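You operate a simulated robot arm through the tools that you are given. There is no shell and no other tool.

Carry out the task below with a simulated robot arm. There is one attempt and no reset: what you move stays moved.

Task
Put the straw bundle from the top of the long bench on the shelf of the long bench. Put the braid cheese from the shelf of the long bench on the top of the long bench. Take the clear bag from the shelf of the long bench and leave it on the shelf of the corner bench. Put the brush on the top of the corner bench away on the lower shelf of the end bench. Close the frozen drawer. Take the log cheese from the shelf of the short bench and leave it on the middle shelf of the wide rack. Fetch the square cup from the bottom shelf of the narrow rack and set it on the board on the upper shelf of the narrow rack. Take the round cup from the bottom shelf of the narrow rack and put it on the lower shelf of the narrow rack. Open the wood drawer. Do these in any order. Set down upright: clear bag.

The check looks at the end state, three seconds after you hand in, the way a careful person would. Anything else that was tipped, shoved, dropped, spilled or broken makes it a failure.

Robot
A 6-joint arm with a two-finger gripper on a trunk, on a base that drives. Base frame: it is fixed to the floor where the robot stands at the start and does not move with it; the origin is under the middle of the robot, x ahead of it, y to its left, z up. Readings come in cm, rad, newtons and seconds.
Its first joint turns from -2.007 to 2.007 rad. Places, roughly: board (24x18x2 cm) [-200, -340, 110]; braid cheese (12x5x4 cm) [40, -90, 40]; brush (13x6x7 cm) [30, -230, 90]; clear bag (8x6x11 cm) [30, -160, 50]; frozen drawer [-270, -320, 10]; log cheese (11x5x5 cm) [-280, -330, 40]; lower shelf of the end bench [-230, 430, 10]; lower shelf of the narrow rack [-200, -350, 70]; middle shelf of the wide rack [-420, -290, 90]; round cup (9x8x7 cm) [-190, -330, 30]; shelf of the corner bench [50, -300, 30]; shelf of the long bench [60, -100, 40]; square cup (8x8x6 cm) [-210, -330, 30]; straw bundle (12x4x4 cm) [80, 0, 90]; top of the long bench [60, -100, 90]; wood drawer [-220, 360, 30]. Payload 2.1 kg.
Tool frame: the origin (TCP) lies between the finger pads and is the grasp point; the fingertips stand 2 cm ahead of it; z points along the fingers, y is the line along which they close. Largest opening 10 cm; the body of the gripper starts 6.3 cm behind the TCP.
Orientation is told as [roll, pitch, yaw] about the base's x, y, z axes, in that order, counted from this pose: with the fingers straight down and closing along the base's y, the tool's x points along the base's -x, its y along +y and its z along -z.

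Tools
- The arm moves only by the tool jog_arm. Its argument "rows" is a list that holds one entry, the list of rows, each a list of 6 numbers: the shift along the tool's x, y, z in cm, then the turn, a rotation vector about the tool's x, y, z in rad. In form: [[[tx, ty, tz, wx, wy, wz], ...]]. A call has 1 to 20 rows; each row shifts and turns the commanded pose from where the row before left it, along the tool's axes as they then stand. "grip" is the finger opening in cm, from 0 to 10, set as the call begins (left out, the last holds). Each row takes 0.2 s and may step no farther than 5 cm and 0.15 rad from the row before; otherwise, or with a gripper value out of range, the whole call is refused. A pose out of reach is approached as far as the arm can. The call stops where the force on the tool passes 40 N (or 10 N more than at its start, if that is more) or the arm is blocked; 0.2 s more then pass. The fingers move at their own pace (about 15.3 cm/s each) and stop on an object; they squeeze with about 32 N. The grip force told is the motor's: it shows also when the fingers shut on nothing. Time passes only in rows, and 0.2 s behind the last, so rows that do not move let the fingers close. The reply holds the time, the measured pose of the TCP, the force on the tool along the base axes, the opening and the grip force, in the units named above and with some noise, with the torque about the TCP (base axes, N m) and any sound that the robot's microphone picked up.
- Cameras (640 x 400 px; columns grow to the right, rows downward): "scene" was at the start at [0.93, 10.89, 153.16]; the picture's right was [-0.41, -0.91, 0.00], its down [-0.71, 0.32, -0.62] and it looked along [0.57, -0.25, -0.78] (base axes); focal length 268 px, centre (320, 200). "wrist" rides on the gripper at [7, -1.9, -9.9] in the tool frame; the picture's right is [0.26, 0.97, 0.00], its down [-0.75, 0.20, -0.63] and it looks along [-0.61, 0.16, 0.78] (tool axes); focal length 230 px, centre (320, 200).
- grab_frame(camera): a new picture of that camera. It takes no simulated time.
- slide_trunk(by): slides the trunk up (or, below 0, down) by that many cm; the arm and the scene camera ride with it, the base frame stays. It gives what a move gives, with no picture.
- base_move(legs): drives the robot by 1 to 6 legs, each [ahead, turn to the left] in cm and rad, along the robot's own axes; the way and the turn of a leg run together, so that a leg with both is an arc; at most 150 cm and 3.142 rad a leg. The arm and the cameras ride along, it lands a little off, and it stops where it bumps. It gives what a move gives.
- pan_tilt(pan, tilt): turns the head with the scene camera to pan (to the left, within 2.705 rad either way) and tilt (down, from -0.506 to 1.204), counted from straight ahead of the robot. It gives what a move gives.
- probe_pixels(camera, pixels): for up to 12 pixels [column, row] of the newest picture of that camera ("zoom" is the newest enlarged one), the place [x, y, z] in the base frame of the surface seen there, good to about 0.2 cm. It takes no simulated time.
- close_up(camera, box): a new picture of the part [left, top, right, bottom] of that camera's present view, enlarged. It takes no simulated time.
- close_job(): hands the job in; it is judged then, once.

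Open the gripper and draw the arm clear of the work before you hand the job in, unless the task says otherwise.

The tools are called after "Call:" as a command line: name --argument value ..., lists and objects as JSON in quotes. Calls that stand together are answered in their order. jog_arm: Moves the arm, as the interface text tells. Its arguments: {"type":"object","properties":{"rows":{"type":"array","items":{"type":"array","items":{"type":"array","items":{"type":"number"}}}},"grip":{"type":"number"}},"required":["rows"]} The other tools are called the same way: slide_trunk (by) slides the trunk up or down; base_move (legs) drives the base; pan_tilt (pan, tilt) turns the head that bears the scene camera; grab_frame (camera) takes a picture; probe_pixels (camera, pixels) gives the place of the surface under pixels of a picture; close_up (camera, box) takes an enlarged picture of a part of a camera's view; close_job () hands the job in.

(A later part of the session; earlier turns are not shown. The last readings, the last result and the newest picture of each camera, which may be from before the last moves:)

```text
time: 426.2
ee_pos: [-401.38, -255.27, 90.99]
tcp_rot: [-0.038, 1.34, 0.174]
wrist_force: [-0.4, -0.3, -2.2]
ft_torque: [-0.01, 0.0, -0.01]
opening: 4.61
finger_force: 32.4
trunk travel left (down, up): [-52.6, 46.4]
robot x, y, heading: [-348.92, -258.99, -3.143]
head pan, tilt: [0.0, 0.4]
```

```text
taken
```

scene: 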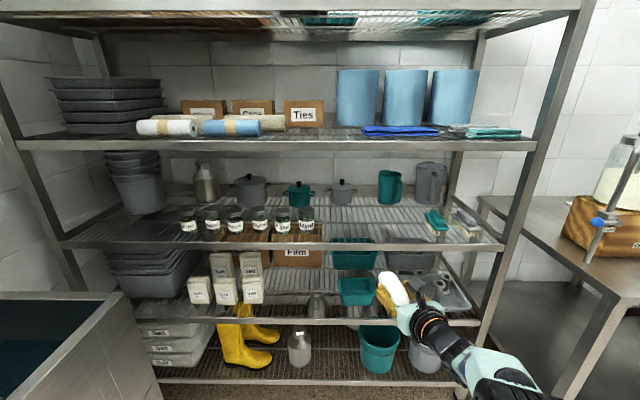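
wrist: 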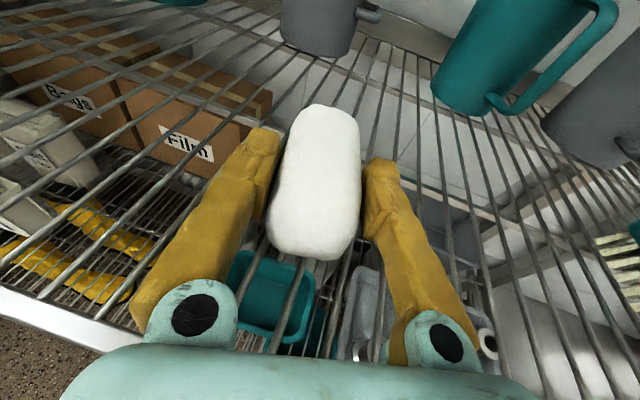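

Call:
slide_trunk --by -0.3

Call:
slide_trunk --by -0.25

```text
time: 426.7
ee_pos: [-401.32, -255.26, 90.83]
tcp_rot: [-0.037, 1.343, 0.175]
wrist_force: [-1.7, 0.3, 1.8]
ft_torque: [0.0, 0.06, -0.04]
opening: 4.61
finger_force: 32.0
trunk travel left (down, up): [-52.3, 46.7]
robot x, y, heading: [-348.67, -258.97, -3.142]
head pan, tilt: [0.0, 0.4]
```

```text
time: 427.2
ee_pos: [-401.39, -255.26, 90.86]
tcp_rot: [-0.032, 1.35, 0.179]
wrist_force: [-7.7, -0.3, 16.1]
ft_torque: [-0.02, 0.54, -0.08]
opening: 4.62
finger_force: 32.5
trunk travel left (down, up): [-52.1, 46.9]
robot x, y, heading: [-348.43, -259.74, -3.141]
head pan, tilt: [0.0, 0.4]
```

Contact (16 N). I release; then drive straight back and check.

Call:
jog_arm --rows '[[[0, 0, 0, 0, 0, 0], [0, 0, 0, 0, 0, 0], [0, 0, 0, 0, 0, 0]]]' --grip 8

Call:
base_move --legs '[[-14, 0]]'

Call:
grab_frame --camera "wrist"

```text
time: 428.0
ee_pos: [-401.2, -255.27, 90.56]
tcp_rot: [-0.038, 1.341, 0.171]
wrist_force: [2.3, 0.2, 4.0]
ft_torque: [0.16, -0.37, -0.04]
opening: 8.0
finger_force: 0.0
trunk travel left (down, up): [-52.1, 46.9]
robot x, y, heading: [-348.53, -259.43, -3.136]
head pan, tilt: [0.0, 0.4]
```

```text
time: 429.3
ee_pos: [-387.28, -255.26, 90.59]
tcp_rot: [-0.037, 1.342, 0.174]
wrist_force: [0.3, -0.2, -0.4]
ft_torque: [0.01, 0.01, 0.0]
opening: 8.03
finger_force: 0.1
trunk travel left (down, up): [-52.1, 46.9]
robot x, y, heading: [-334.67, -259.09, -3.139]
head pan, tilt: [0.0, 0.4]
```

```text
taken
```

wrist: 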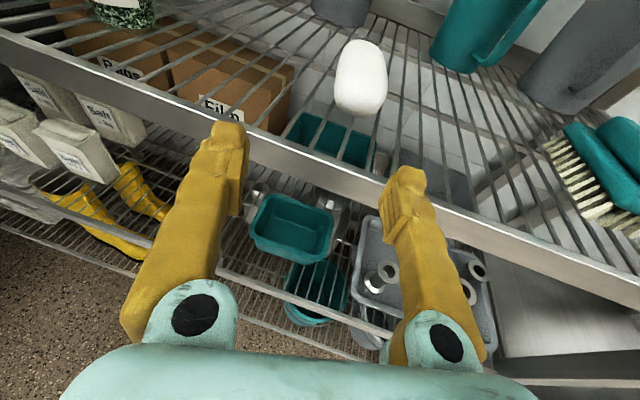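

The log rests on the middle shelf. Next the brush. I back away and bring the tool back to pointing down.

Call:
base_move --legs '[[-35, 0]]'

Call:
jog_arm --rows '[[[-3.63, 0, -0.25, 0, -0.1428, 0], [-3.63, 0, -0.25, 0, -0.1428, 0], [-3.63, 0, -0.25, 0, -0.1428, 0], [-3.63, 0, -0.25, 0, -0.1428, 0], [-3.63, 0, -0.25, 0, -0.1428, 0], [-3.63, 0, -0.25, 0, -0.1428, 0], [-3.63, 0, -0.25, 0, -0.1428, 0], [-3.63, 0, -0.25, 0, -0.1428, 0], [-3.63, 0, -0.25, 0, -0.1428, 0], [-1.4, 0, -0.1, 0, -0.055, 0]]]'

Call:
grab_frame --camera "scene"

```text
time: 431.6
ee_pos: [-351.82, -255.2, 90.48]
tcp_rot: [-0.037, 1.342, 0.172]
wrist_force: [0.1, -1.2, -0.5]
ft_torque: [0.0, 0.02, -0.02]
opening: 7.97
finger_force: 0.0
trunk travel left (down, up): [-52.1, 46.9]
robot x, y, heading: [-299.23, -259.06, 3.148]
head pan, tilt: [0.0, 0.4]
```

```text
time: 433.8
ee_pos: [-327.64, -250.22, 70.78]
tcp_rot: [-0.009, -0.001, 0.207]
wrist_force: [-0.8, -0.4, -0.5]
ft_torque: [-0.03, -0.02, -0.03]
opening: 7.99
finger_force: 0.0
trunk travel left (down, up): [-52.1, 46.9]
robot x, y, heading: [-299.35, -259.17, 3.144]
head pan, tilt: [0.0, 0.4]
```

```text
taken
```

scene: 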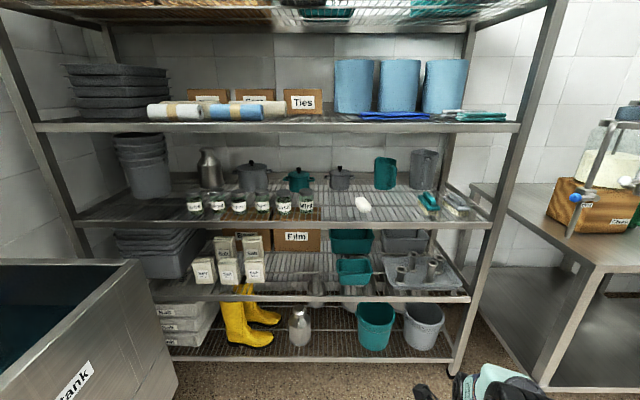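

The log is visible on the middle shelf at (362,205). I turn the tool by 1.37 rad for the brush and drive back to the corner bench.

Call:
jog_arm --rows '[[[0, 0, -2, 0, 0, -0.1366], [0, 0, -2, 0, 0, -0.1366], [0, 0, -2, 0, 0, -0.1366], [0, 0, 0, 0, 0, -0.1366], [0, 0, 0, 0, 0, -0.1366], [0, 0, 0, 0, 0, -0.1366], [0, 0, 0, 0, 0, -0.1366], [0, 0, 0, 0, 0, -0.1366], [0, 0, 0, 0, 0, -0.1366], [0, 0, 0, 0, 0, -0.1366]]]'

Call:
base_move --legs '[[0, -3.04], [140, 0], [130, 0], [0, -0.1]]'

Call:
slide_trunk --by 22

Call:
pan_tilt --pan 0.0 --tilt 0.6

Call:
grab_frame --camera "scene"

```text
time: 436.0
ee_pos: [-327.72, -250.14, 76.76]
tcp_rot: [0.001, 0.009, 1.577]
wrist_force: [-0.4, 0.0, -0.7]
ft_torque: [0.01, 0.03, -0.02]
opening: 8.01
finger_force: 0.0
trunk travel left (down, up): [-52.1, 46.9]
robot x, y, heading: [-299.39, -259.01, 3.144]
head pan, tilt: [0.0, 0.4]
```

```text
time: 456.8
ee_pos: [-1.08, -245.38, 76.99]
tcp_rot: [0.0, 0.009, -1.583]
wrist_force: [0.6, -0.7, 0.0]
ft_torque: [0.06, 0.01, -0.02]
opening: 7.99
finger_force: 0.1
trunk travel left (down, up): [-52.1, 46.9]
robot x, y, heading: [-29.39, -236.39, -0.017]
head pan, tilt: [0.0, 0.4]
```

```text
time: 459.2
ee_pos: [-1.11, -245.55, 98.84]
tcp_rot: [0.001, 0.009, -1.583]
wrist_force: [0.5, 1.3, -0.1]
ft_torque: [0.03, 0.0, -0.02]
opening: 8.0
finger_force: 0.1
trunk travel left (down, up): [-74.1, 24.9]
robot x, y, heading: [-29.35, -236.26, -0.019]
head pan, tilt: [0.0, 0.4]
```

```text
time: 459.9
ee_pos: [-1.1, -245.56, 98.89]
tcp_rot: [0.0, 0.009, -1.583]
wrist_force: [-0.3, 0.3, 0.4]
ft_torque: [0.01, -0.03, -0.01]
opening: 8.01
finger_force: 0.0
trunk travel left (down, up): [-74.1, 24.9]
robot x, y, heading: [-29.53, -236.24, -0.021]
head pan, tilt: [0.0, 0.6]
```

```text
taken
```

scene: 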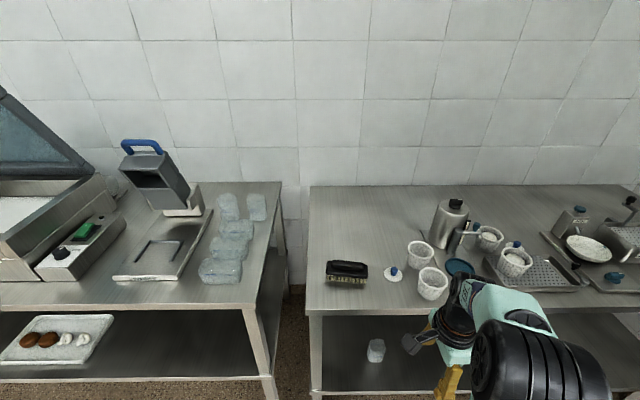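

The brush is at (347,273). I probe it.

Call:
close_up --camera "scene" --box '[300, 240, 420, 310]'

Call:
probe_pixels --camera "scene" --pixels '[[328, 268], [367, 270], [347, 263], [328, 275], [366, 278], [347, 270], [393, 272], [347, 290], [315, 270], [365, 264], [330, 262]]'

```text
5.33 times, centred on (360, 275) of scene
```

zoom: 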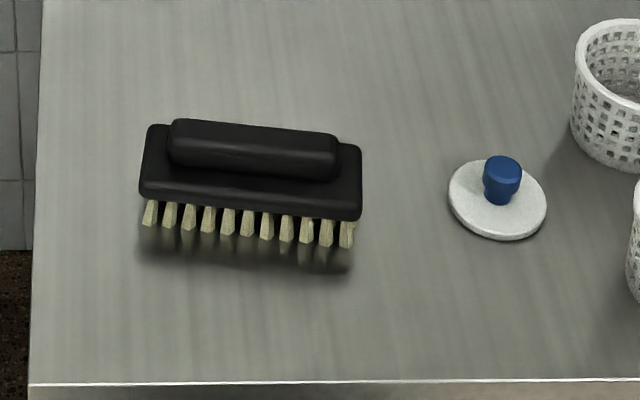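

```text
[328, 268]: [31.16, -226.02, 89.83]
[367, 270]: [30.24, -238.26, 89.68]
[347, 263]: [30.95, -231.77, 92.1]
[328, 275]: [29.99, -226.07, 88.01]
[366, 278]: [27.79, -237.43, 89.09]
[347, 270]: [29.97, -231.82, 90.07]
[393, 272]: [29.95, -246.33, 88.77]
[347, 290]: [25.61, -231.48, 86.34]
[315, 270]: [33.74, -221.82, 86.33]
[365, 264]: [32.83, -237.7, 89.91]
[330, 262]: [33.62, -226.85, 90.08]
```

Brush centre ≈(31,−232), long axis turned ≈0.19 rad from y; block z 88–90, handle to 93. I align the tool, drive up and go over it.

Call:
jog_arm --rows '[[[4.5, 0, 0, 0, 0, 0], [4.5, 0, 0, 0, 0, 0], [4.5, 0, 0, 0, 0, 0.09], [0, 0, 0, 0, 0, 0.09]]]' --grip 9

Call:
base_move --legs '[[22, 0]]'

Call:
grab_frame --camera "wrist"

```text
time: 460.9
ee_pos: [-0.97, -232.17, 98.96]
tcp_rot: [-0.002, 0.009, -1.766]
wrist_force: [-0.9, 0.8, -0.1]
ft_torque: [0.02, -0.01, -0.04]
opening: 9.01
finger_force: 0.1
trunk travel left (down, up): [-74.1, 24.9]
robot x, y, heading: [-29.63, -236.17, -0.019]
head pan, tilt: [0.0, 0.6]
```

```text
time: 462.6
ee_pos: [21.14, -232.68, 98.99]
tcp_rot: [-0.003, 0.008, -1.764]
wrist_force: [0.5, 0.3, 1.1]
ft_torque: [0.0, 0.0, 0.02]
opening: 8.98
finger_force: 0.1
trunk travel left (down, up): [-74.1, 24.9]
robot x, y, heading: [-7.26, -236.59, -0.025]
head pan, tilt: [0.0, 0.6]
```

```text
taken
```

wrist: 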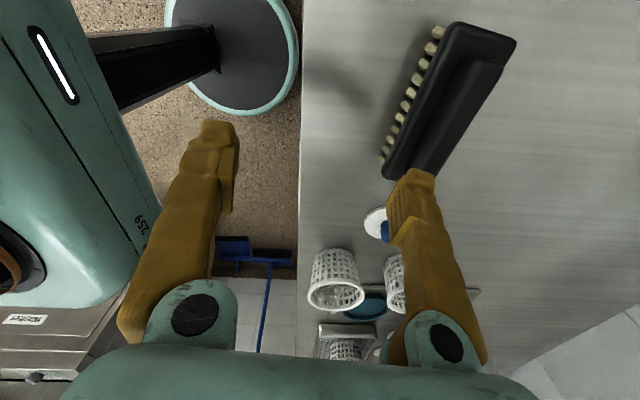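

I move 10 cm forward over the brush and re-check.

Call:
jog_arm --rows '[[[0.85, 3.3, 0, 0, 0, 0], [0.85, 3.3, 0, 0, 0, 0], [0.8, 3.2, 0, 0, 0, 0], [0, 0, 0, 0, 0, 0]]]'

Call:
grab_frame --camera "wrist"

Call:
probe_pixels --camera "wrist" --pixels '[[320, 110], [335, 60], [300, 160], [290, 110], [355, 110], [330, 30], [305, 185]]'

```text
time: 463.6
ee_pos: [31.14, -232.12, 98.88]
tcp_rot: [-0.002, 0.007, -1.766]
wrist_force: [-1.2, 0.1, 0.0]
ft_torque: [-0.01, -0.03, 0.05]
opening: 9.01
finger_force: 0.0
trunk travel left (down, up): [-74.1, 24.9]
robot x, y, heading: [-7.37, -236.57, -0.016]
head pan, tilt: [0.0, 0.6]
```

```text
taken
```

wrist: 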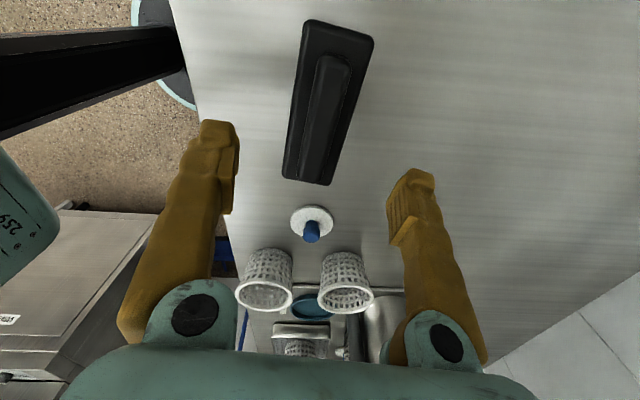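

```text
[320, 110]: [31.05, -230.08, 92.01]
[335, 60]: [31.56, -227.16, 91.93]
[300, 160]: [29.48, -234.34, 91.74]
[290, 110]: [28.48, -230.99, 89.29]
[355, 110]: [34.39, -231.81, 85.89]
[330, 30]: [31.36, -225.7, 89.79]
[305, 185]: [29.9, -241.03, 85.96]
```

Centred. I descend to z≈89.2 and close.

Call:
jog_arm --rows '[[[0, 0, 3.5, 0, 0, 0], [0, 0, 3.5, 0, 0, 0], [0, 0, 2.0, 0, 0, 0], [0, 0, 0.7, 0, 0, 0], [0, 0, 0, 0, 0, 0]]]'

Call:
jog_arm --rows '[[[0, 0, 0, 0, 0, 0], [0, 0, 0, 0, 0, 0], [0, 0, 0, 0, 0, 0]]]' --grip 4

Call:
grab_frame --camera "wrist"

```text
time: 464.8
ee_pos: [31.3, -231.95, 89.26]
tcp_rot: [-0.003, 0.01, -1.764]
wrist_force: [0.7, -0.5, 0.4]
ft_torque: [0.01, 0.04, 0.01]
opening: 9.02
finger_force: 0.0
trunk travel left (down, up): [-74.1, 24.9]
robot x, y, heading: [-7.19, -236.34, -0.023]
head pan, tilt: [0.0, 0.6]
```

```text
time: 465.6
ee_pos: [31.25, -232.02, 89.27]
tcp_rot: [-0.003, 0.008, -1.764]
wrist_force: [0.2, 0.5, 0.3]
ft_torque: [0.01, -0.02, 0.02]
opening: 4.99
finger_force: 31.7
trunk travel left (down, up): [-74.1, 24.9]
robot x, y, heading: [-6.96, -236.54, -0.023]
head pan, tilt: [0.0, 0.6]
```

```text
taken
```

wrist: 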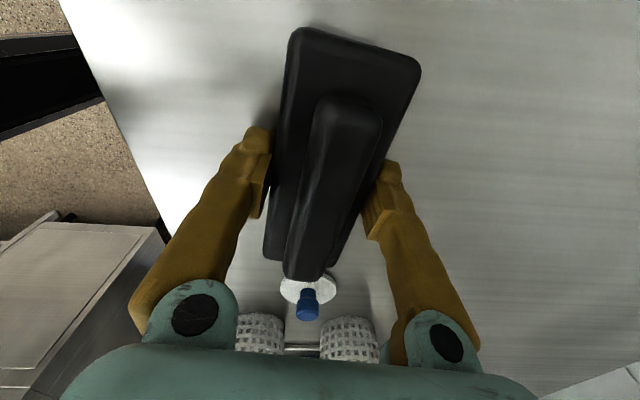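

Held (4.99). I lift 8 cm, draw in, and back off; then I look toward the end bench.

Call:
jog_arm --rows '[[[0, 0, -3, 0, 0, 0], [0, 0, -3, 0, 0, 0], [0, 0, -3, 0, 0, 0], [-0.7, -3.5, 0, 0, 0, 0], [-0.7, -3.5, 0, 0, 0, 0]]]'

Call:
base_move --legs '[[-32, 0]]'

Call:
grab_frame --camera "wrist"

Call:
pan_tilt --pan 2.2 --tilt 0.25

Call:
grab_frame --camera "scene"

```text
time: 466.8
ee_pos: [23.97, -232.15, 98.41]
tcp_rot: [0.0, 0.009, -1.766]
wrist_force: [-0.5, -0.9, -1.1]
ft_torque: [0.02, -0.08, -0.02]
opening: 4.95
finger_force: 31.7
trunk travel left (down, up): [-74.1, 24.9]
robot x, y, heading: [-7.2, -236.29, -0.021]
head pan, tilt: [0.0, 0.6]
```

```text
time: 468.9
ee_pos: [-7.77, -231.44, 98.26]
tcp_rot: [-0.001, 0.009, -1.762]
wrist_force: [-0.1, -0.4, -1.0]
ft_torque: [0.01, 0.01, 0.01]
opening: 4.99
finger_force: 32.5
trunk travel left (down, up): [-74.1, 24.9]
robot x, y, heading: [-38.95, -236.08, -0.021]
head pan, tilt: [0.0, 0.6]
```

```text
taken
```

wrist: 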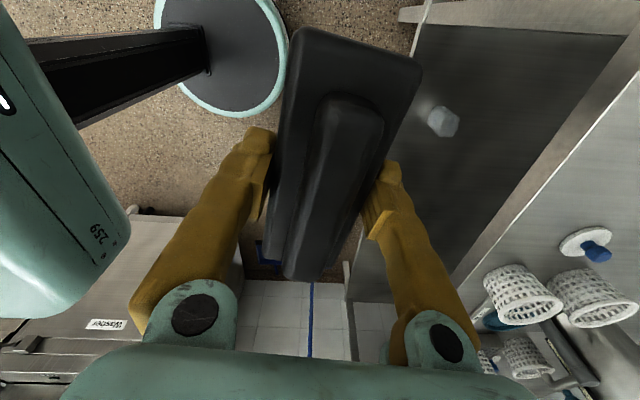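

```text
time: 471.0
ee_pos: [-7.87, -231.41, 98.3]
tcp_rot: [-0.001, 0.008, -1.762]
wrist_force: [1.1, 0.4, -1.3]
ft_torque: [-0.02, 0.01, 0.03]
opening: 4.98
finger_force: 32.1
trunk travel left (down, up): [-74.1, 24.9]
robot x, y, heading: [-39.54, -235.57, -0.019]
head pan, tilt: [2.201, 0.25]
```

```text
taken
```

scene: 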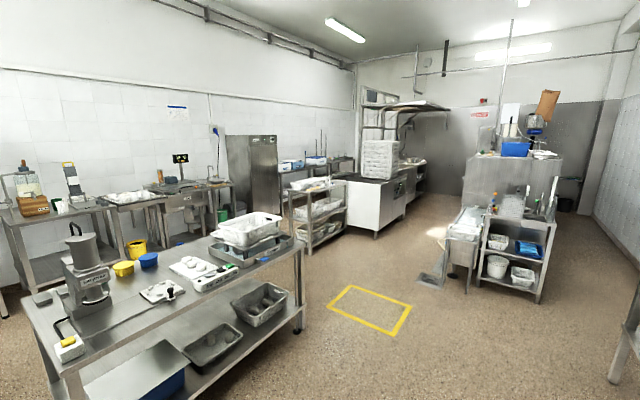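

I need a map toward (−230,400). I probe the floor/legs of obstacles on the way.

Call:
probe_pixels --camera "scene" --pixels '[[300, 330], [375, 237], [347, 228], [410, 215], [430, 205], [440, 285], [465, 290], [540, 300], [430, 230], [310, 250], [455, 190], [345, 245]]'

Call:
close_up --camera "scene" --box '[280, 90, 580, 300]'

```text
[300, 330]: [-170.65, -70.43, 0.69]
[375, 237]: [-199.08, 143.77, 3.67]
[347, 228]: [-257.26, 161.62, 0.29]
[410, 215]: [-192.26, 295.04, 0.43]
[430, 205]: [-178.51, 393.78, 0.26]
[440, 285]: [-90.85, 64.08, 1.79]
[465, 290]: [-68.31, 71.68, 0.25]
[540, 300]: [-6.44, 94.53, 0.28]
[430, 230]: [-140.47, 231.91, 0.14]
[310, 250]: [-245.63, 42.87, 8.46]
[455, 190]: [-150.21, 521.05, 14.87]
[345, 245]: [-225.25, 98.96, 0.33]
```

```text
1.90 times, centred on (430, 195) of scene
```

zoom: 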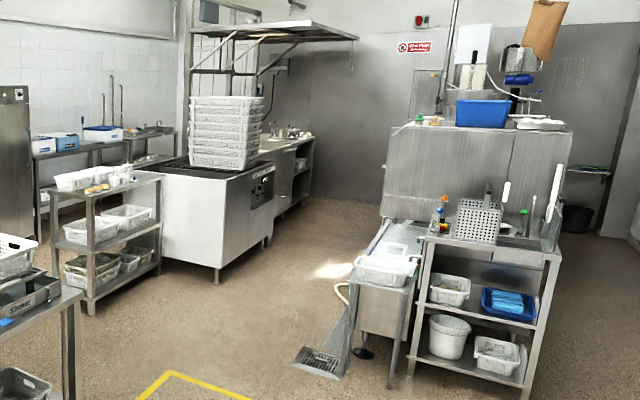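

The corridor at x≈−145 between vat (x<−195) and island (x>−91) is free. I drive there in stages.

Call:
base_move --legs '[[0, 1.9], [120, 0], [120, 0]]'

Call:
pan_tilt --pan 0.0 --tilt 0.3

Call:
grab_frame --camera "scene"

```text
time: 487.3
ee_pos: [-127.08, 21.18, 98.37]
tcp_rot: [-0.001, 0.01, 0.142]
wrist_force: [0.8, -0.2, -2.0]
ft_torque: [-0.03, -0.01, -0.01]
opening: 4.97
finger_force: 32.1
trunk travel left (down, up): [-74.1, 24.9]
robot x, y, heading: [-112.26, -7.28, 1.883]
head pan, tilt: [2.201, 0.25]
```

```text
time: 489.4
ee_pos: [-126.95, 21.09, 98.42]
tcp_rot: [-0.002, 0.01, 0.141]
wrist_force: [-0.3, -0.7, -0.9]
ft_torque: [-0.01, -0.05, 0.01]
opening: 4.98
finger_force: 31.7
trunk travel left (down, up): [-74.1, 24.9]
robot x, y, heading: [-112.35, -7.44, 1.886]
head pan, tilt: [0.0, 0.3]
```

```text
taken
```

scene: 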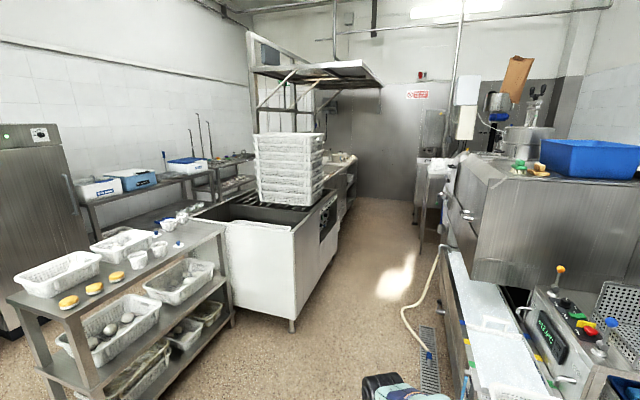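

A hose and grate lie on the floor along the island side. I probe them and the vat corner.

Call:
probe_pixels --camera "scene" --pixels '[[292, 330], [404, 320], [420, 345], [437, 250], [425, 335], [440, 370], [375, 300], [340, 250], [350, 205], [395, 215], [335, 265], [362, 190]]'

Call:
close_up --camera "scene" --box '[280, 130, 470, 280]'

```text
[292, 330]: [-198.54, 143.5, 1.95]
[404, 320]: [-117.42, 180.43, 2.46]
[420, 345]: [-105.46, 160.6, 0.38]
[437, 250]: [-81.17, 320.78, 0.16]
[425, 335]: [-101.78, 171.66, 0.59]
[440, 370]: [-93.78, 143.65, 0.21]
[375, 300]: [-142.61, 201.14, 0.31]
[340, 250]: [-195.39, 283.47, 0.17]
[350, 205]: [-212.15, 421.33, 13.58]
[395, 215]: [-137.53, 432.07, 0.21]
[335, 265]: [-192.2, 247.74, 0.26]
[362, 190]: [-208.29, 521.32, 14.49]
```

```text
2.67 times, centred on (375, 205) of scene
```

zoom: 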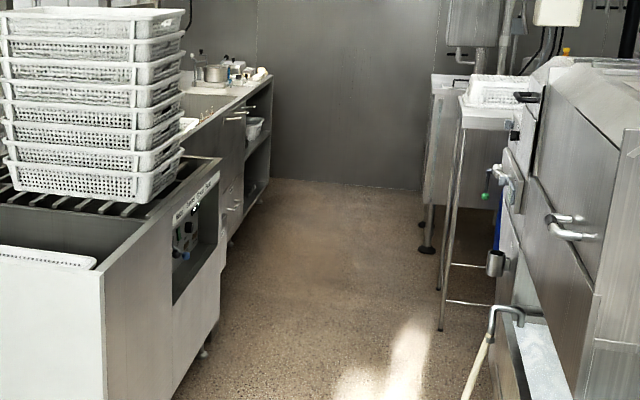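

The lane x≈−155 is clear. I drive on to (−158,135), turn along +y and go to y≈290.

Call:
base_move --legs '[[148, 0], [0, -0.315], [140, 0]]'

Call:
pan_tilt --pan 0.6 --tilt 0.5

Call:
grab_frame --camera "scene"

```text
time: 504.2
ee_pos: [-162.39, 303.05, 98.37]
tcp_rot: [0.0, 0.007, -0.18]
wrist_force: [-0.2, -0.2, -1.2]
ft_torque: [-0.02, 0.0, -0.02]
opening: 5.01
finger_force: 31.7
trunk travel left (down, up): [-74.1, 24.9]
robot x, y, heading: [-157.29, 271.79, 1.563]
head pan, tilt: [0.0, 0.3]
```

```text
time: 505.2
ee_pos: [-162.35, 303.14, 98.29]
tcp_rot: [-0.001, 0.008, -0.181]
wrist_force: [0.4, 0.0, -1.7]
ft_torque: [-0.03, -0.02, -0.01]
opening: 5.02
finger_force: 31.9
trunk travel left (down, up): [-74.1, 24.9]
robot x, y, heading: [-157.66, 271.72, 1.563]
head pan, tilt: [0.6, 0.499]
```

```text
taken
```

scene: 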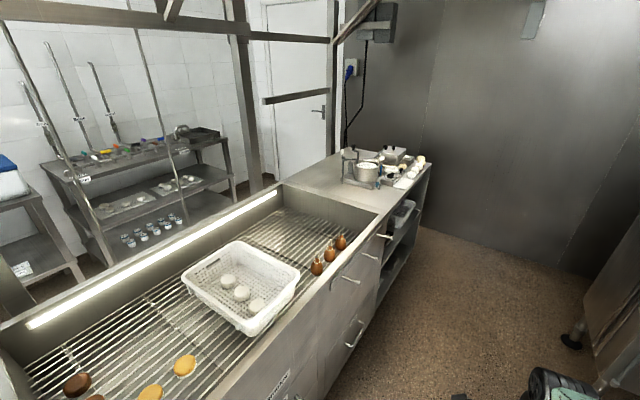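

The end bench is ahead on the left. I drive to y≈360 and turn left to face it.

Call:
base_move --legs '[[0, -0.08], [95, 0], [0, 1.65]]'

Call:
pan_tilt --pan 0.0 --tilt 0.7

Call:
grab_frame --camera "scene"

Call:
grab_frame --camera "wrist"

```text
time: 514.7
ee_pos: [-181.27, 360.55, 98.4]
tcp_rot: [-0.001, 0.008, 1.41]
wrist_force: [-0.3, -0.3, -1.8]
ft_torque: [-0.03, -0.01, -0.01]
opening: 5.01
finger_force: 32.0
trunk travel left (down, up): [-74.1, 24.9]
robot x, y, heading: [-149.92, 366.38, -3.128]
head pan, tilt: [0.6, 0.499]
```

```text
time: 515.7
ee_pos: [-181.19, 360.4, 98.27]
tcp_rot: [-0.001, 0.009, 1.409]
wrist_force: [0.3, -0.1, -1.2]
ft_torque: [0.0, 0.01, -0.01]
opening: 5.02
finger_force: 31.7
trunk travel left (down, up): [-74.1, 24.9]
robot x, y, heading: [-150.21, 365.62, -3.13]
head pan, tilt: [0.0, 0.7]
```

```text
taken
```

scene: 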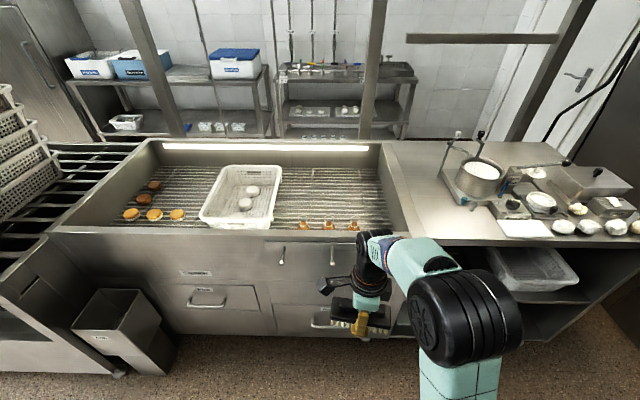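

```text
taken
```

wrist: 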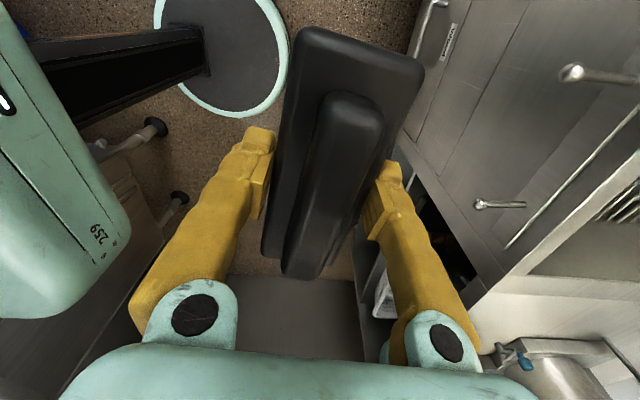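

I zoom on the labels of the drawers.

Call:
close_up --camera "scene" --box '[150, 230, 410, 360]'

Call:
close_up --camera "wrist" --box '[400, 0, 560, 120]'

Call:
pan_tilt --pan -0.5 --tilt 0.8

Call:
grab_frame --camera "scene"

```text
2.46 times, centred on (280, 295) of scene
```

zoom: 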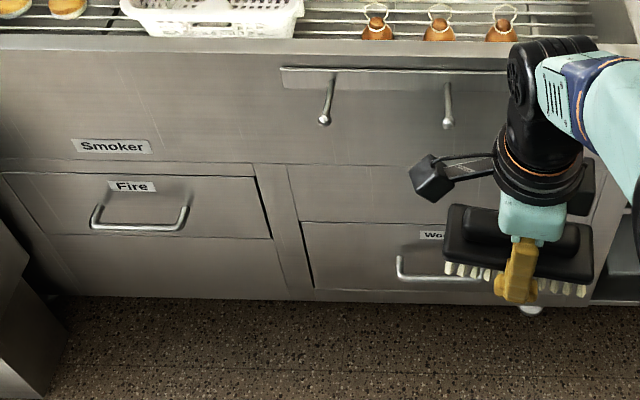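

```text
3.33 times, centred on (480, 60) of wrist
```

zoom: 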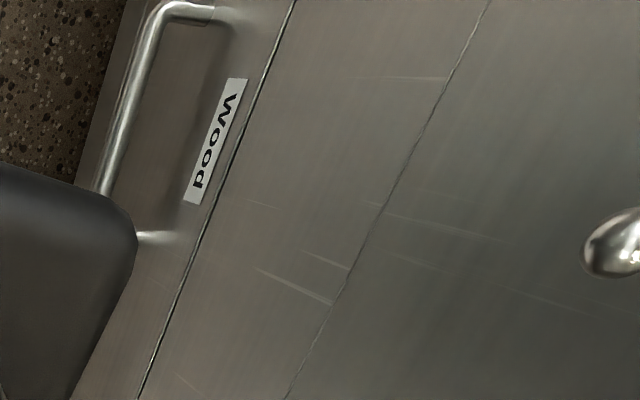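

```text
time: 516.6
ee_pos: [-181.26, 360.4, 98.27]
tcp_rot: [-0.001, 0.008, 1.412]
wrist_force: [-0.2, -0.3, -1.7]
ft_torque: [0.02, -0.01, -0.03]
opening: 5.0
finger_force: 32.0
trunk travel left (down, up): [-74.1, 24.9]
robot x, y, heading: [-149.77, 366.38, -3.13]
head pan, tilt: [-0.499, 0.799]
```

```text
taken
```

scene: 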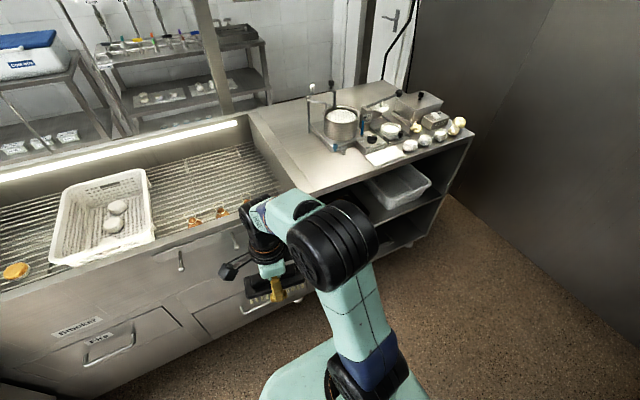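

The wood drawer is right here (handle below the gripper). First the brush: I move along to the open shelves at y≈430.

Call:
base_move --legs '[[0, -1.58], [64, 0], [0, 1.58]]'

Call:
pan_tilt --pan 0.0 --tilt 0.6

Call:
slide_trunk --by -40

Call:
grab_frame --camera "scene"

```text
time: 527.8
ee_pos: [-182.02, 424.34, 98.32]
tcp_rot: [-0.002, 0.009, 1.415]
wrist_force: [0.1, -0.3, -0.3]
ft_torque: [0.02, 0.02, 0.0]
opening: 5.0
finger_force: 31.7
trunk travel left (down, up): [-74.1, 24.9]
robot x, y, heading: [-150.55, 429.98, -3.125]
head pan, tilt: [-0.499, 0.799]
```

```text
time: 528.8
ee_pos: [-181.97, 424.42, 98.24]
tcp_rot: [-0.001, 0.007, 1.416]
wrist_force: [0.2, 0.0, -0.5]
ft_torque: [0.02, 0.01, 0.03]
opening: 5.01
finger_force: 32.4
trunk travel left (down, up): [-74.1, 24.9]
robot x, y, heading: [-150.88, 430.09, -3.13]
head pan, tilt: [0.0, 0.6]
```

```text
time: 532.6
ee_pos: [-181.87, 424.37, 58.28]
tcp_rot: [-0.002, 0.009, 1.414]
wrist_force: [0.8, -0.7, -1.7]
ft_torque: [0.0, 0.0, 0.0]
opening: 5.01
finger_force: 32.7
trunk travel left (down, up): [-34.1, 64.9]
robot x, y, heading: [-150.86, 430.36, -3.125]
head pan, tilt: [0.0, 0.6]
```

```text
taken
```

scene: 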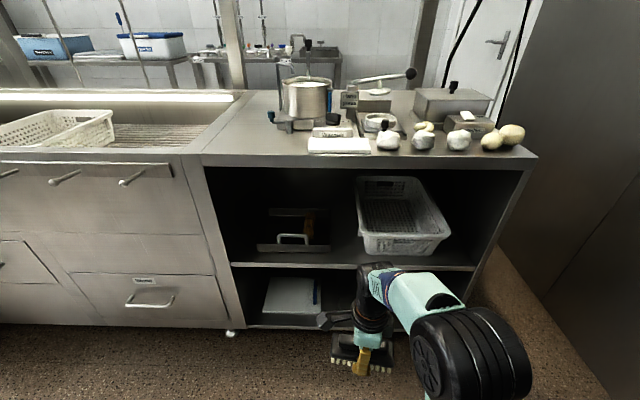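

Two shelves are visible; the lower one holds a white board at (293,295). I probe geometry.

Call:
probe_pixels --camera "scene" --pixels '[[340, 265], [300, 265], [300, 323], [340, 320], [240, 250], [500, 230], [330, 300], [290, 290], [340, 285], [300, 160], [300, 170], [260, 315]]'

Call:
close_up --camera "scene" --box '[220, 150, 520, 350]'

```text
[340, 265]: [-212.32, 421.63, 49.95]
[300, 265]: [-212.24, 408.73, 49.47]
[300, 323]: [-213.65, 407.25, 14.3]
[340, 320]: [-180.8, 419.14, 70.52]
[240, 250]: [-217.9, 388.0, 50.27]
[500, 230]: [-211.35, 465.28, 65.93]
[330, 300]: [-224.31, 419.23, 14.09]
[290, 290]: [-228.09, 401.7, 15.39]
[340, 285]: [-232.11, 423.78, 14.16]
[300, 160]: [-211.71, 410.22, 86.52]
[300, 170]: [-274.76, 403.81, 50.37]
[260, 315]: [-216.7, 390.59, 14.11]
```

```text
2.00 times, centred on (370, 250) of scene
```

zoom: 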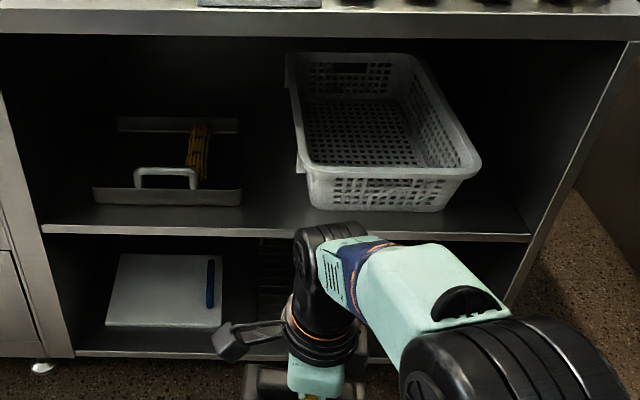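

Lower shelf z 14.1, shelf above at z 48–50. I measure how high my wrist stands above the TCP.

Call:
probe_pixels --camera "zoom" --pixels '[[318, 228], [340, 226], [360, 232], [380, 242], [430, 248], [300, 240], [310, 270], [305, 300], [470, 255], [330, 340], [260, 330], [300, 236]]'

Call:
probe_pixels --camera "scene" --pixels '[[330, 262], [330, 268], [330, 271], [330, 274], [420, 265], [420, 270]]'

```text
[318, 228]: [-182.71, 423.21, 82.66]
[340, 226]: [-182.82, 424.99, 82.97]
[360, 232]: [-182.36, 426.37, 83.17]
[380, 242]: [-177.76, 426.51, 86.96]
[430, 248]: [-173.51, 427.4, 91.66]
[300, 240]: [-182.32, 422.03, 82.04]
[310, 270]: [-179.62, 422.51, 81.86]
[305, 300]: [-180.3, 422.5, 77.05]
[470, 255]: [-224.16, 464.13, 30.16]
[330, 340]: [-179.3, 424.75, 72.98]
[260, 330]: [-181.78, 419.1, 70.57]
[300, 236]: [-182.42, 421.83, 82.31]
```

```text
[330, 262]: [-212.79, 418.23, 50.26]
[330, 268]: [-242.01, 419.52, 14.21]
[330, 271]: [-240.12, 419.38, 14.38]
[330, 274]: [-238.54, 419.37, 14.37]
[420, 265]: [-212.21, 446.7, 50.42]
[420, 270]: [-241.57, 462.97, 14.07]
```

Directly above the TCP the wrist is only ~25 cm high, so tool-down fits under the shelf (48). I lower the trunk 32 cm and look into the lower shelf.

Call:
slide_trunk --by -32

Call:
pan_tilt --pan -0.2 --tilt 0.5

Call:
grab_frame --camera "scene"

Call:
grab_frame --camera "wrist"

```text
time: 535.8
ee_pos: [-181.87, 424.35, 26.28]
tcp_rot: [-0.001, 0.009, 1.416]
wrist_force: [0.6, 0.2, -1.5]
ft_torque: [0.05, -0.01, -0.01]
opening: 4.98
finger_force: 31.9
trunk travel left (down, up): [-2.1, 96.9]
robot x, y, heading: [-150.46, 429.79, -3.13]
head pan, tilt: [0.0, 0.6]
```

```text
time: 536.5
ee_pos: [-182.01, 424.47, 26.28]
tcp_rot: [0.0, 0.009, 1.416]
wrist_force: [0.6, -0.9, -0.6]
ft_torque: [0.02, -0.01, -0.01]
opening: 5.0
finger_force: 31.6
trunk travel left (down, up): [-2.1, 96.9]
robot x, y, heading: [-150.63, 430.02, -3.126]
head pan, tilt: [-0.201, 0.499]
```

```text
taken
```

scene: 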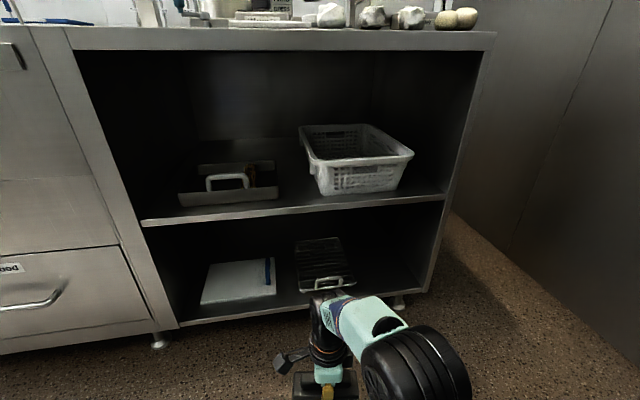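

```text
taken
```

wrist: 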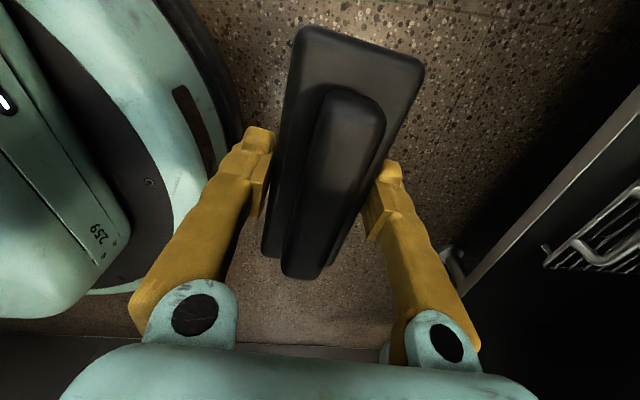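

On the lower shelf: board at (240,282), a grill rack at (322,265), free space to the right at (390,270). I probe.

Call:
probe_pixels --camera "scene" --pixels '[[345, 270], [340, 240], [355, 285], [298, 255], [325, 284], [390, 270], [420, 285], [425, 250], [375, 290], [410, 260], [430, 205], [380, 255]]'

Call:
close_up --camera "scene" --box '[190, 190, 460, 340]'

```text
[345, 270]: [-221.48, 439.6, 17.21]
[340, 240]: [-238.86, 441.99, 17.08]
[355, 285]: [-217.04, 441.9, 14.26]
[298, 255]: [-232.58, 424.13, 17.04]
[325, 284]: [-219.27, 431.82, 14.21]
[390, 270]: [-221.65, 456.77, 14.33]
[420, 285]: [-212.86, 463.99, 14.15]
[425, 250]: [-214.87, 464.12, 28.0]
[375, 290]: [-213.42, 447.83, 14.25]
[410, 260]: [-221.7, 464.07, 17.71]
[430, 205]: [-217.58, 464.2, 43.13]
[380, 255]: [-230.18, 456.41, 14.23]
```

```text
2.37 times, centred on (325, 265) of scene
```

zoom: 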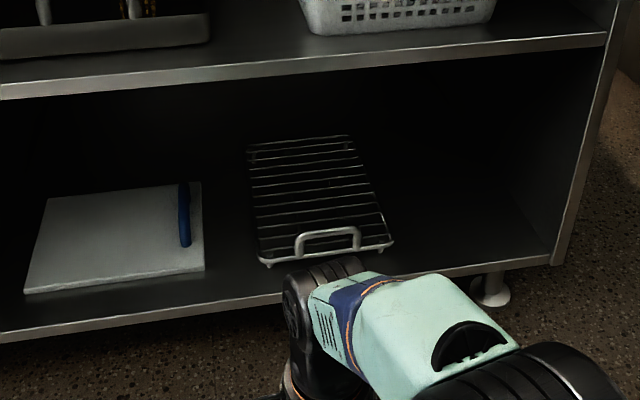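

Free area y 443–464. I'll set the brush at about (−221,451) with its length along y. I shift the base 26 cm along +y.

Call:
base_move --legs '[[0, -1.585], [26.5, 0], [0, 1.57]]'

Call:
jog_arm --rows '[[[0, 0, 0, 0, 0, -0.08], [0, 0, 0, 0, 0, -0.08], [0, 0, 1.5, 0, 0, 0], [0, 0, 1.5, 0, 0, 0]]]'

Call:
grab_frame --camera "scene"

Call:
grab_frame --camera "wrist"

```text
time: 546.0
ee_pos: [-182.24, 450.92, 26.18]
tcp_rot: [-0.002, 0.01, 1.412]
wrist_force: [-0.5, 0.8, -1.7]
ft_torque: [0.02, 0.03, -0.01]
opening: 5.01
finger_force: 32.3
trunk travel left (down, up): [-2.1, 96.9]
robot x, y, heading: [-150.8, 456.92, -3.13]
head pan, tilt: [-0.201, 0.499]
```

```text
time: 547.0
ee_pos: [-182.23, 450.89, 23.4]
tcp_rot: [0.0, 0.008, 1.574]
wrist_force: [0.2, -0.8, -1.3]
ft_torque: [0.0, 0.02, -0.01]
opening: 5.02
finger_force: 32.1
trunk travel left (down, up): [-2.1, 96.9]
robot x, y, heading: [-151.19, 456.7, -3.127]
head pan, tilt: [-0.201, 0.499]
```

```text
taken
```

scene: 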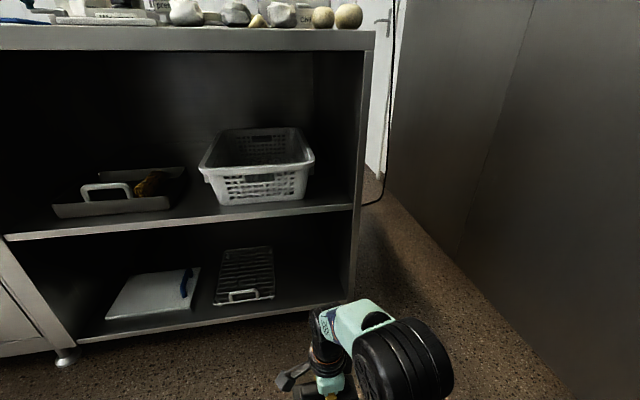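

```text
taken
```

wrist: 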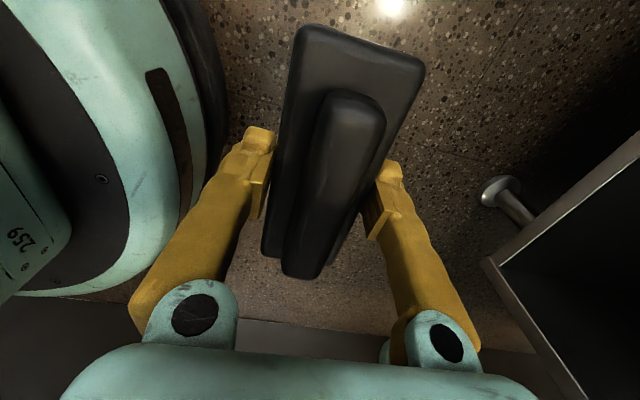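

I lower to z≈19.4 and extend the arm 8.5 cm in free space so the forearm is flat, then check its height.

Call:
jog_arm --rows '[[[0, 0, 2, 0, 0, 0], [0, 0, 2, 0, 0, 0], [0, 4.3, 0, 0, 0, 0], [0, 4.3, 0, 0, 0, 0], [0, 0, 0, 0, 0, 0]]]'

Call:
grab_frame --camera "scene"

Call:
close_up --camera "scene" --box '[200, 220, 460, 400]'

Call:
probe_pixels --camera "zoom" --pixels '[[265, 205], [300, 200], [330, 200], [350, 215], [400, 210], [440, 240], [285, 230]]'

```text
time: 548.2
ee_pos: [-190.99, 450.8, 19.31]
tcp_rot: [-0.004, 0.008, 1.572]
wrist_force: [-0.4, -0.1, -1.6]
ft_torque: [-0.01, -0.02, 0.0]
opening: 4.99
finger_force: 32.3
trunk travel left (down, up): [-2.1, 96.9]
robot x, y, heading: [-150.8, 456.38, -3.126]
head pan, tilt: [-0.201, 0.499]
```

```text
taken
```

scene: 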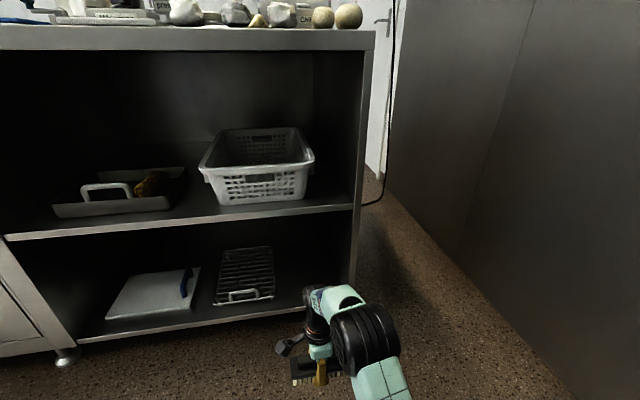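

```text
2.22 times, centred on (330, 310) of scene
```

zoom: 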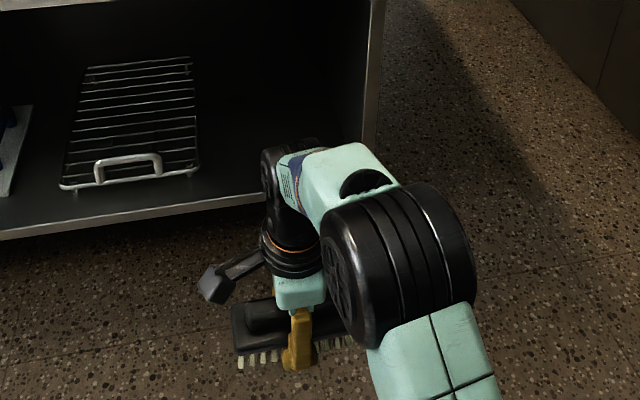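

```text
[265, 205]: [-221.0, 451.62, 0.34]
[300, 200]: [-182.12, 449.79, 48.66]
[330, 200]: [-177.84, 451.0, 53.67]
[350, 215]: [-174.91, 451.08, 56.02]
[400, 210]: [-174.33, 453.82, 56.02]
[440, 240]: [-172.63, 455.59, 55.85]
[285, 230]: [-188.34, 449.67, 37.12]
```

The forearm still rises toward the elbow. I extend further (nearly straight) and lower the trunk the last 2 cm to flatten it.

Call:
jog_arm --rows '[[[0, 2.5, -1, 0, 0, 0], [0, 2.5, -1, 0, 0, 0], [0, 0, 0, 0, 0, 0]]]'

Call:
slide_trunk --by -2

Call:
close_up --camera "scene" --box '[200, 220, 460, 400]'

Call:
probe_pixels --camera "zoom" --pixels '[[265, 160], [280, 145], [300, 145], [320, 150], [340, 155], [370, 180], [360, 165], [400, 205], [430, 215]]'

```text
time: 549.0
ee_pos: [-195.84, 450.91, 21.24]
tcp_rot: [-0.003, 0.009, 1.571]
wrist_force: [0.9, 1.1, -1.4]
ft_torque: [-0.04, 0.02, 0.01]
opening: 5.03
finger_force: 32.3
trunk travel left (down, up): [-2.1, 96.9]
robot x, y, heading: [-151.1, 456.59, -3.13]
head pan, tilt: [-0.201, 0.499]
```

```text
time: 549.7
ee_pos: [-195.97, 450.94, 19.28]
tcp_rot: [0.0, 0.009, 1.573]
wrist_force: [-0.5, 0.5, -2.4]
ft_torque: [0.02, 0.0, 0.0]
opening: 5.02
finger_force: 32.1
trunk travel left (down, up): [-0.1, 98.9]
robot x, y, heading: [-151.27, 456.4, -3.125]
head pan, tilt: [-0.201, 0.499]
```

```text
2.22 times, centred on (330, 310) of scene
```

zoom: 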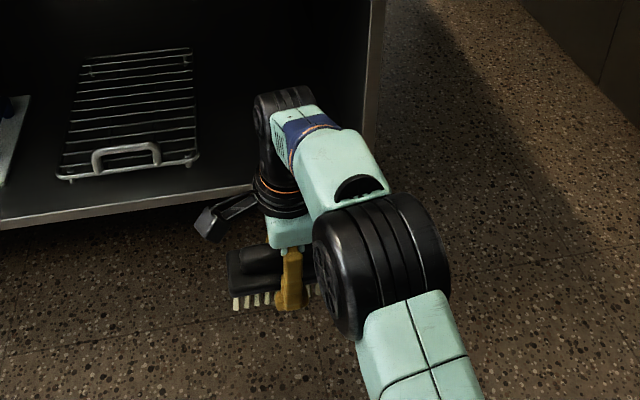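

```text
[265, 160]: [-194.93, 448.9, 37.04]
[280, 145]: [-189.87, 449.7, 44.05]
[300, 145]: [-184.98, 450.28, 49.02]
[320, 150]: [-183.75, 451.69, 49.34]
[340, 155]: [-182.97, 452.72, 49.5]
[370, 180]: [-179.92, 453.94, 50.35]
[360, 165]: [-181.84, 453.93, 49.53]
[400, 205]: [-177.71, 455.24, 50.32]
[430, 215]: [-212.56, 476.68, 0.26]
```

Now the arm is flat: 6 cm behind the TCP its top is z≈44, clear of the shelf (48). I drive 22 cm forward.

Call:
base_move --legs '[[15, 0]]'

Call:
grab_frame --camera "wrist"

Call:
grab_frame --camera "scene"

```text
time: 551.1
ee_pos: [-210.77, 450.72, 19.18]
tcp_rot: [-0.001, 0.009, 1.573]
wrist_force: [0.2, -0.1, -1.4]
ft_torque: [-0.03, 0.04, 0.02]
opening: 5.04
finger_force: 31.7
trunk travel left (down, up): [-0.1, 98.9]
robot x, y, heading: [-165.83, 455.98, -3.127]
head pan, tilt: [-0.201, 0.499]
```

```text
taken
```

wrist: 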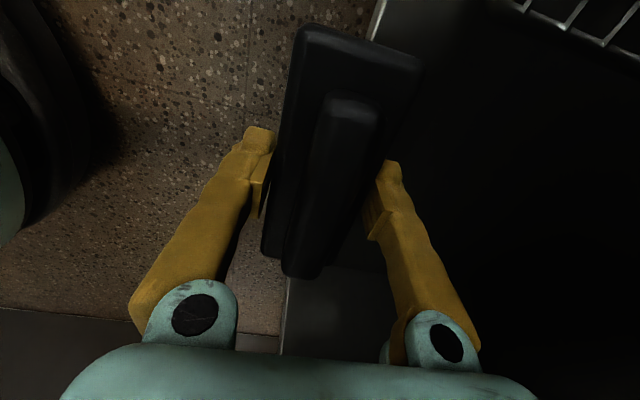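

```text
taken
```

scene: 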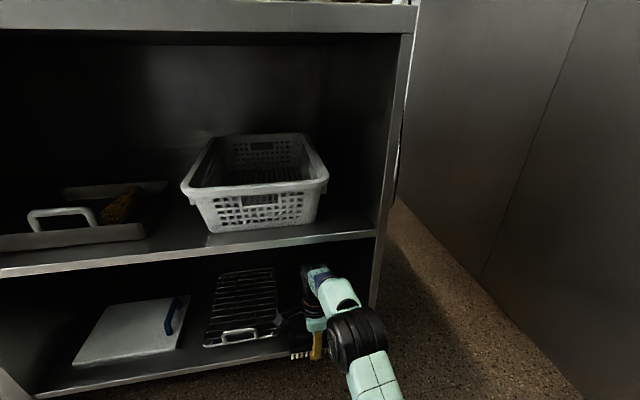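

Going in cleanly. Forward 8.5 cm more.

Call:
base_move --legs '[[8.5, 0]]'

Call:
jog_arm --rows '[[[0, 0, 1.0, 0, 0, 0], [0, 0, 0.7, 0, 0, 0], [0, 0, 0, 0, 0, 0]]]'

Call:
grab_frame --camera "scene"

```text
time: 552.2
ee_pos: [-219.32, 450.56, 19.27]
tcp_rot: [0.001, 0.007, 1.574]
wrist_force: [0.7, 0.3, -1.0]
ft_torque: [0.02, -0.02, 0.02]
opening: 5.03
finger_force: 32.4
trunk travel left (down, up): [-0.1, 98.9]
robot x, y, heading: [-174.56, 456.36, -3.128]
head pan, tilt: [-0.201, 0.499]
```

```text
time: 553.0
ee_pos: [-219.38, 450.41, 17.53]
tcp_rot: [0.001, 0.009, 1.573]
wrist_force: [-0.5, 0.3, -1.8]
ft_torque: [0.0, 0.03, 0.0]
opening: 5.03
finger_force: 31.3
trunk travel left (down, up): [-0.1, 98.9]
robot x, y, heading: [-174.4, 456.11, -3.13]
head pan, tilt: [-0.201, 0.499]
```

```text
taken
```

scene: 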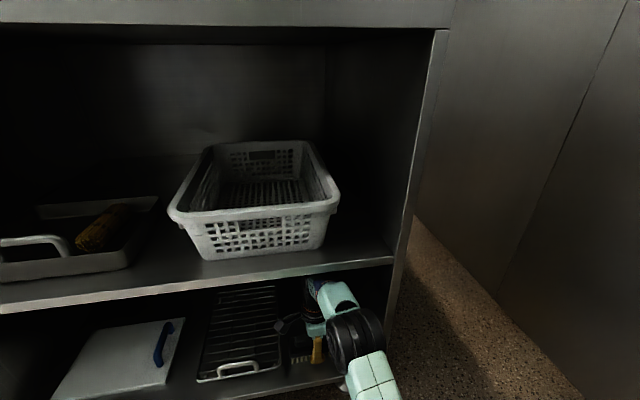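

Now small steps to contact (expected ≈17.3).

Call:
jog_arm --rows '[[[0, 0, 0.2, 0, 0, 0], [0, 0, 0.15, 0, 0, 0], [0, 0, 0, 0, 0, 0]]]'

```text
time: 553.8
ee_pos: [-219.33, 450.58, 17.32]
tcp_rot: [0.002, 0.008, 1.571]
wrist_force: [3.0, -1.0, 9.6]
ft_torque: [-0.02, -0.19, -0.01]
opening: 5.04
finger_force: 32.2
trunk travel left (down, up): [-0.1, 98.9]
robot x, y, heading: [-174.47, 456.28, -3.126]
head pan, tilt: [-0.201, 0.499]
```

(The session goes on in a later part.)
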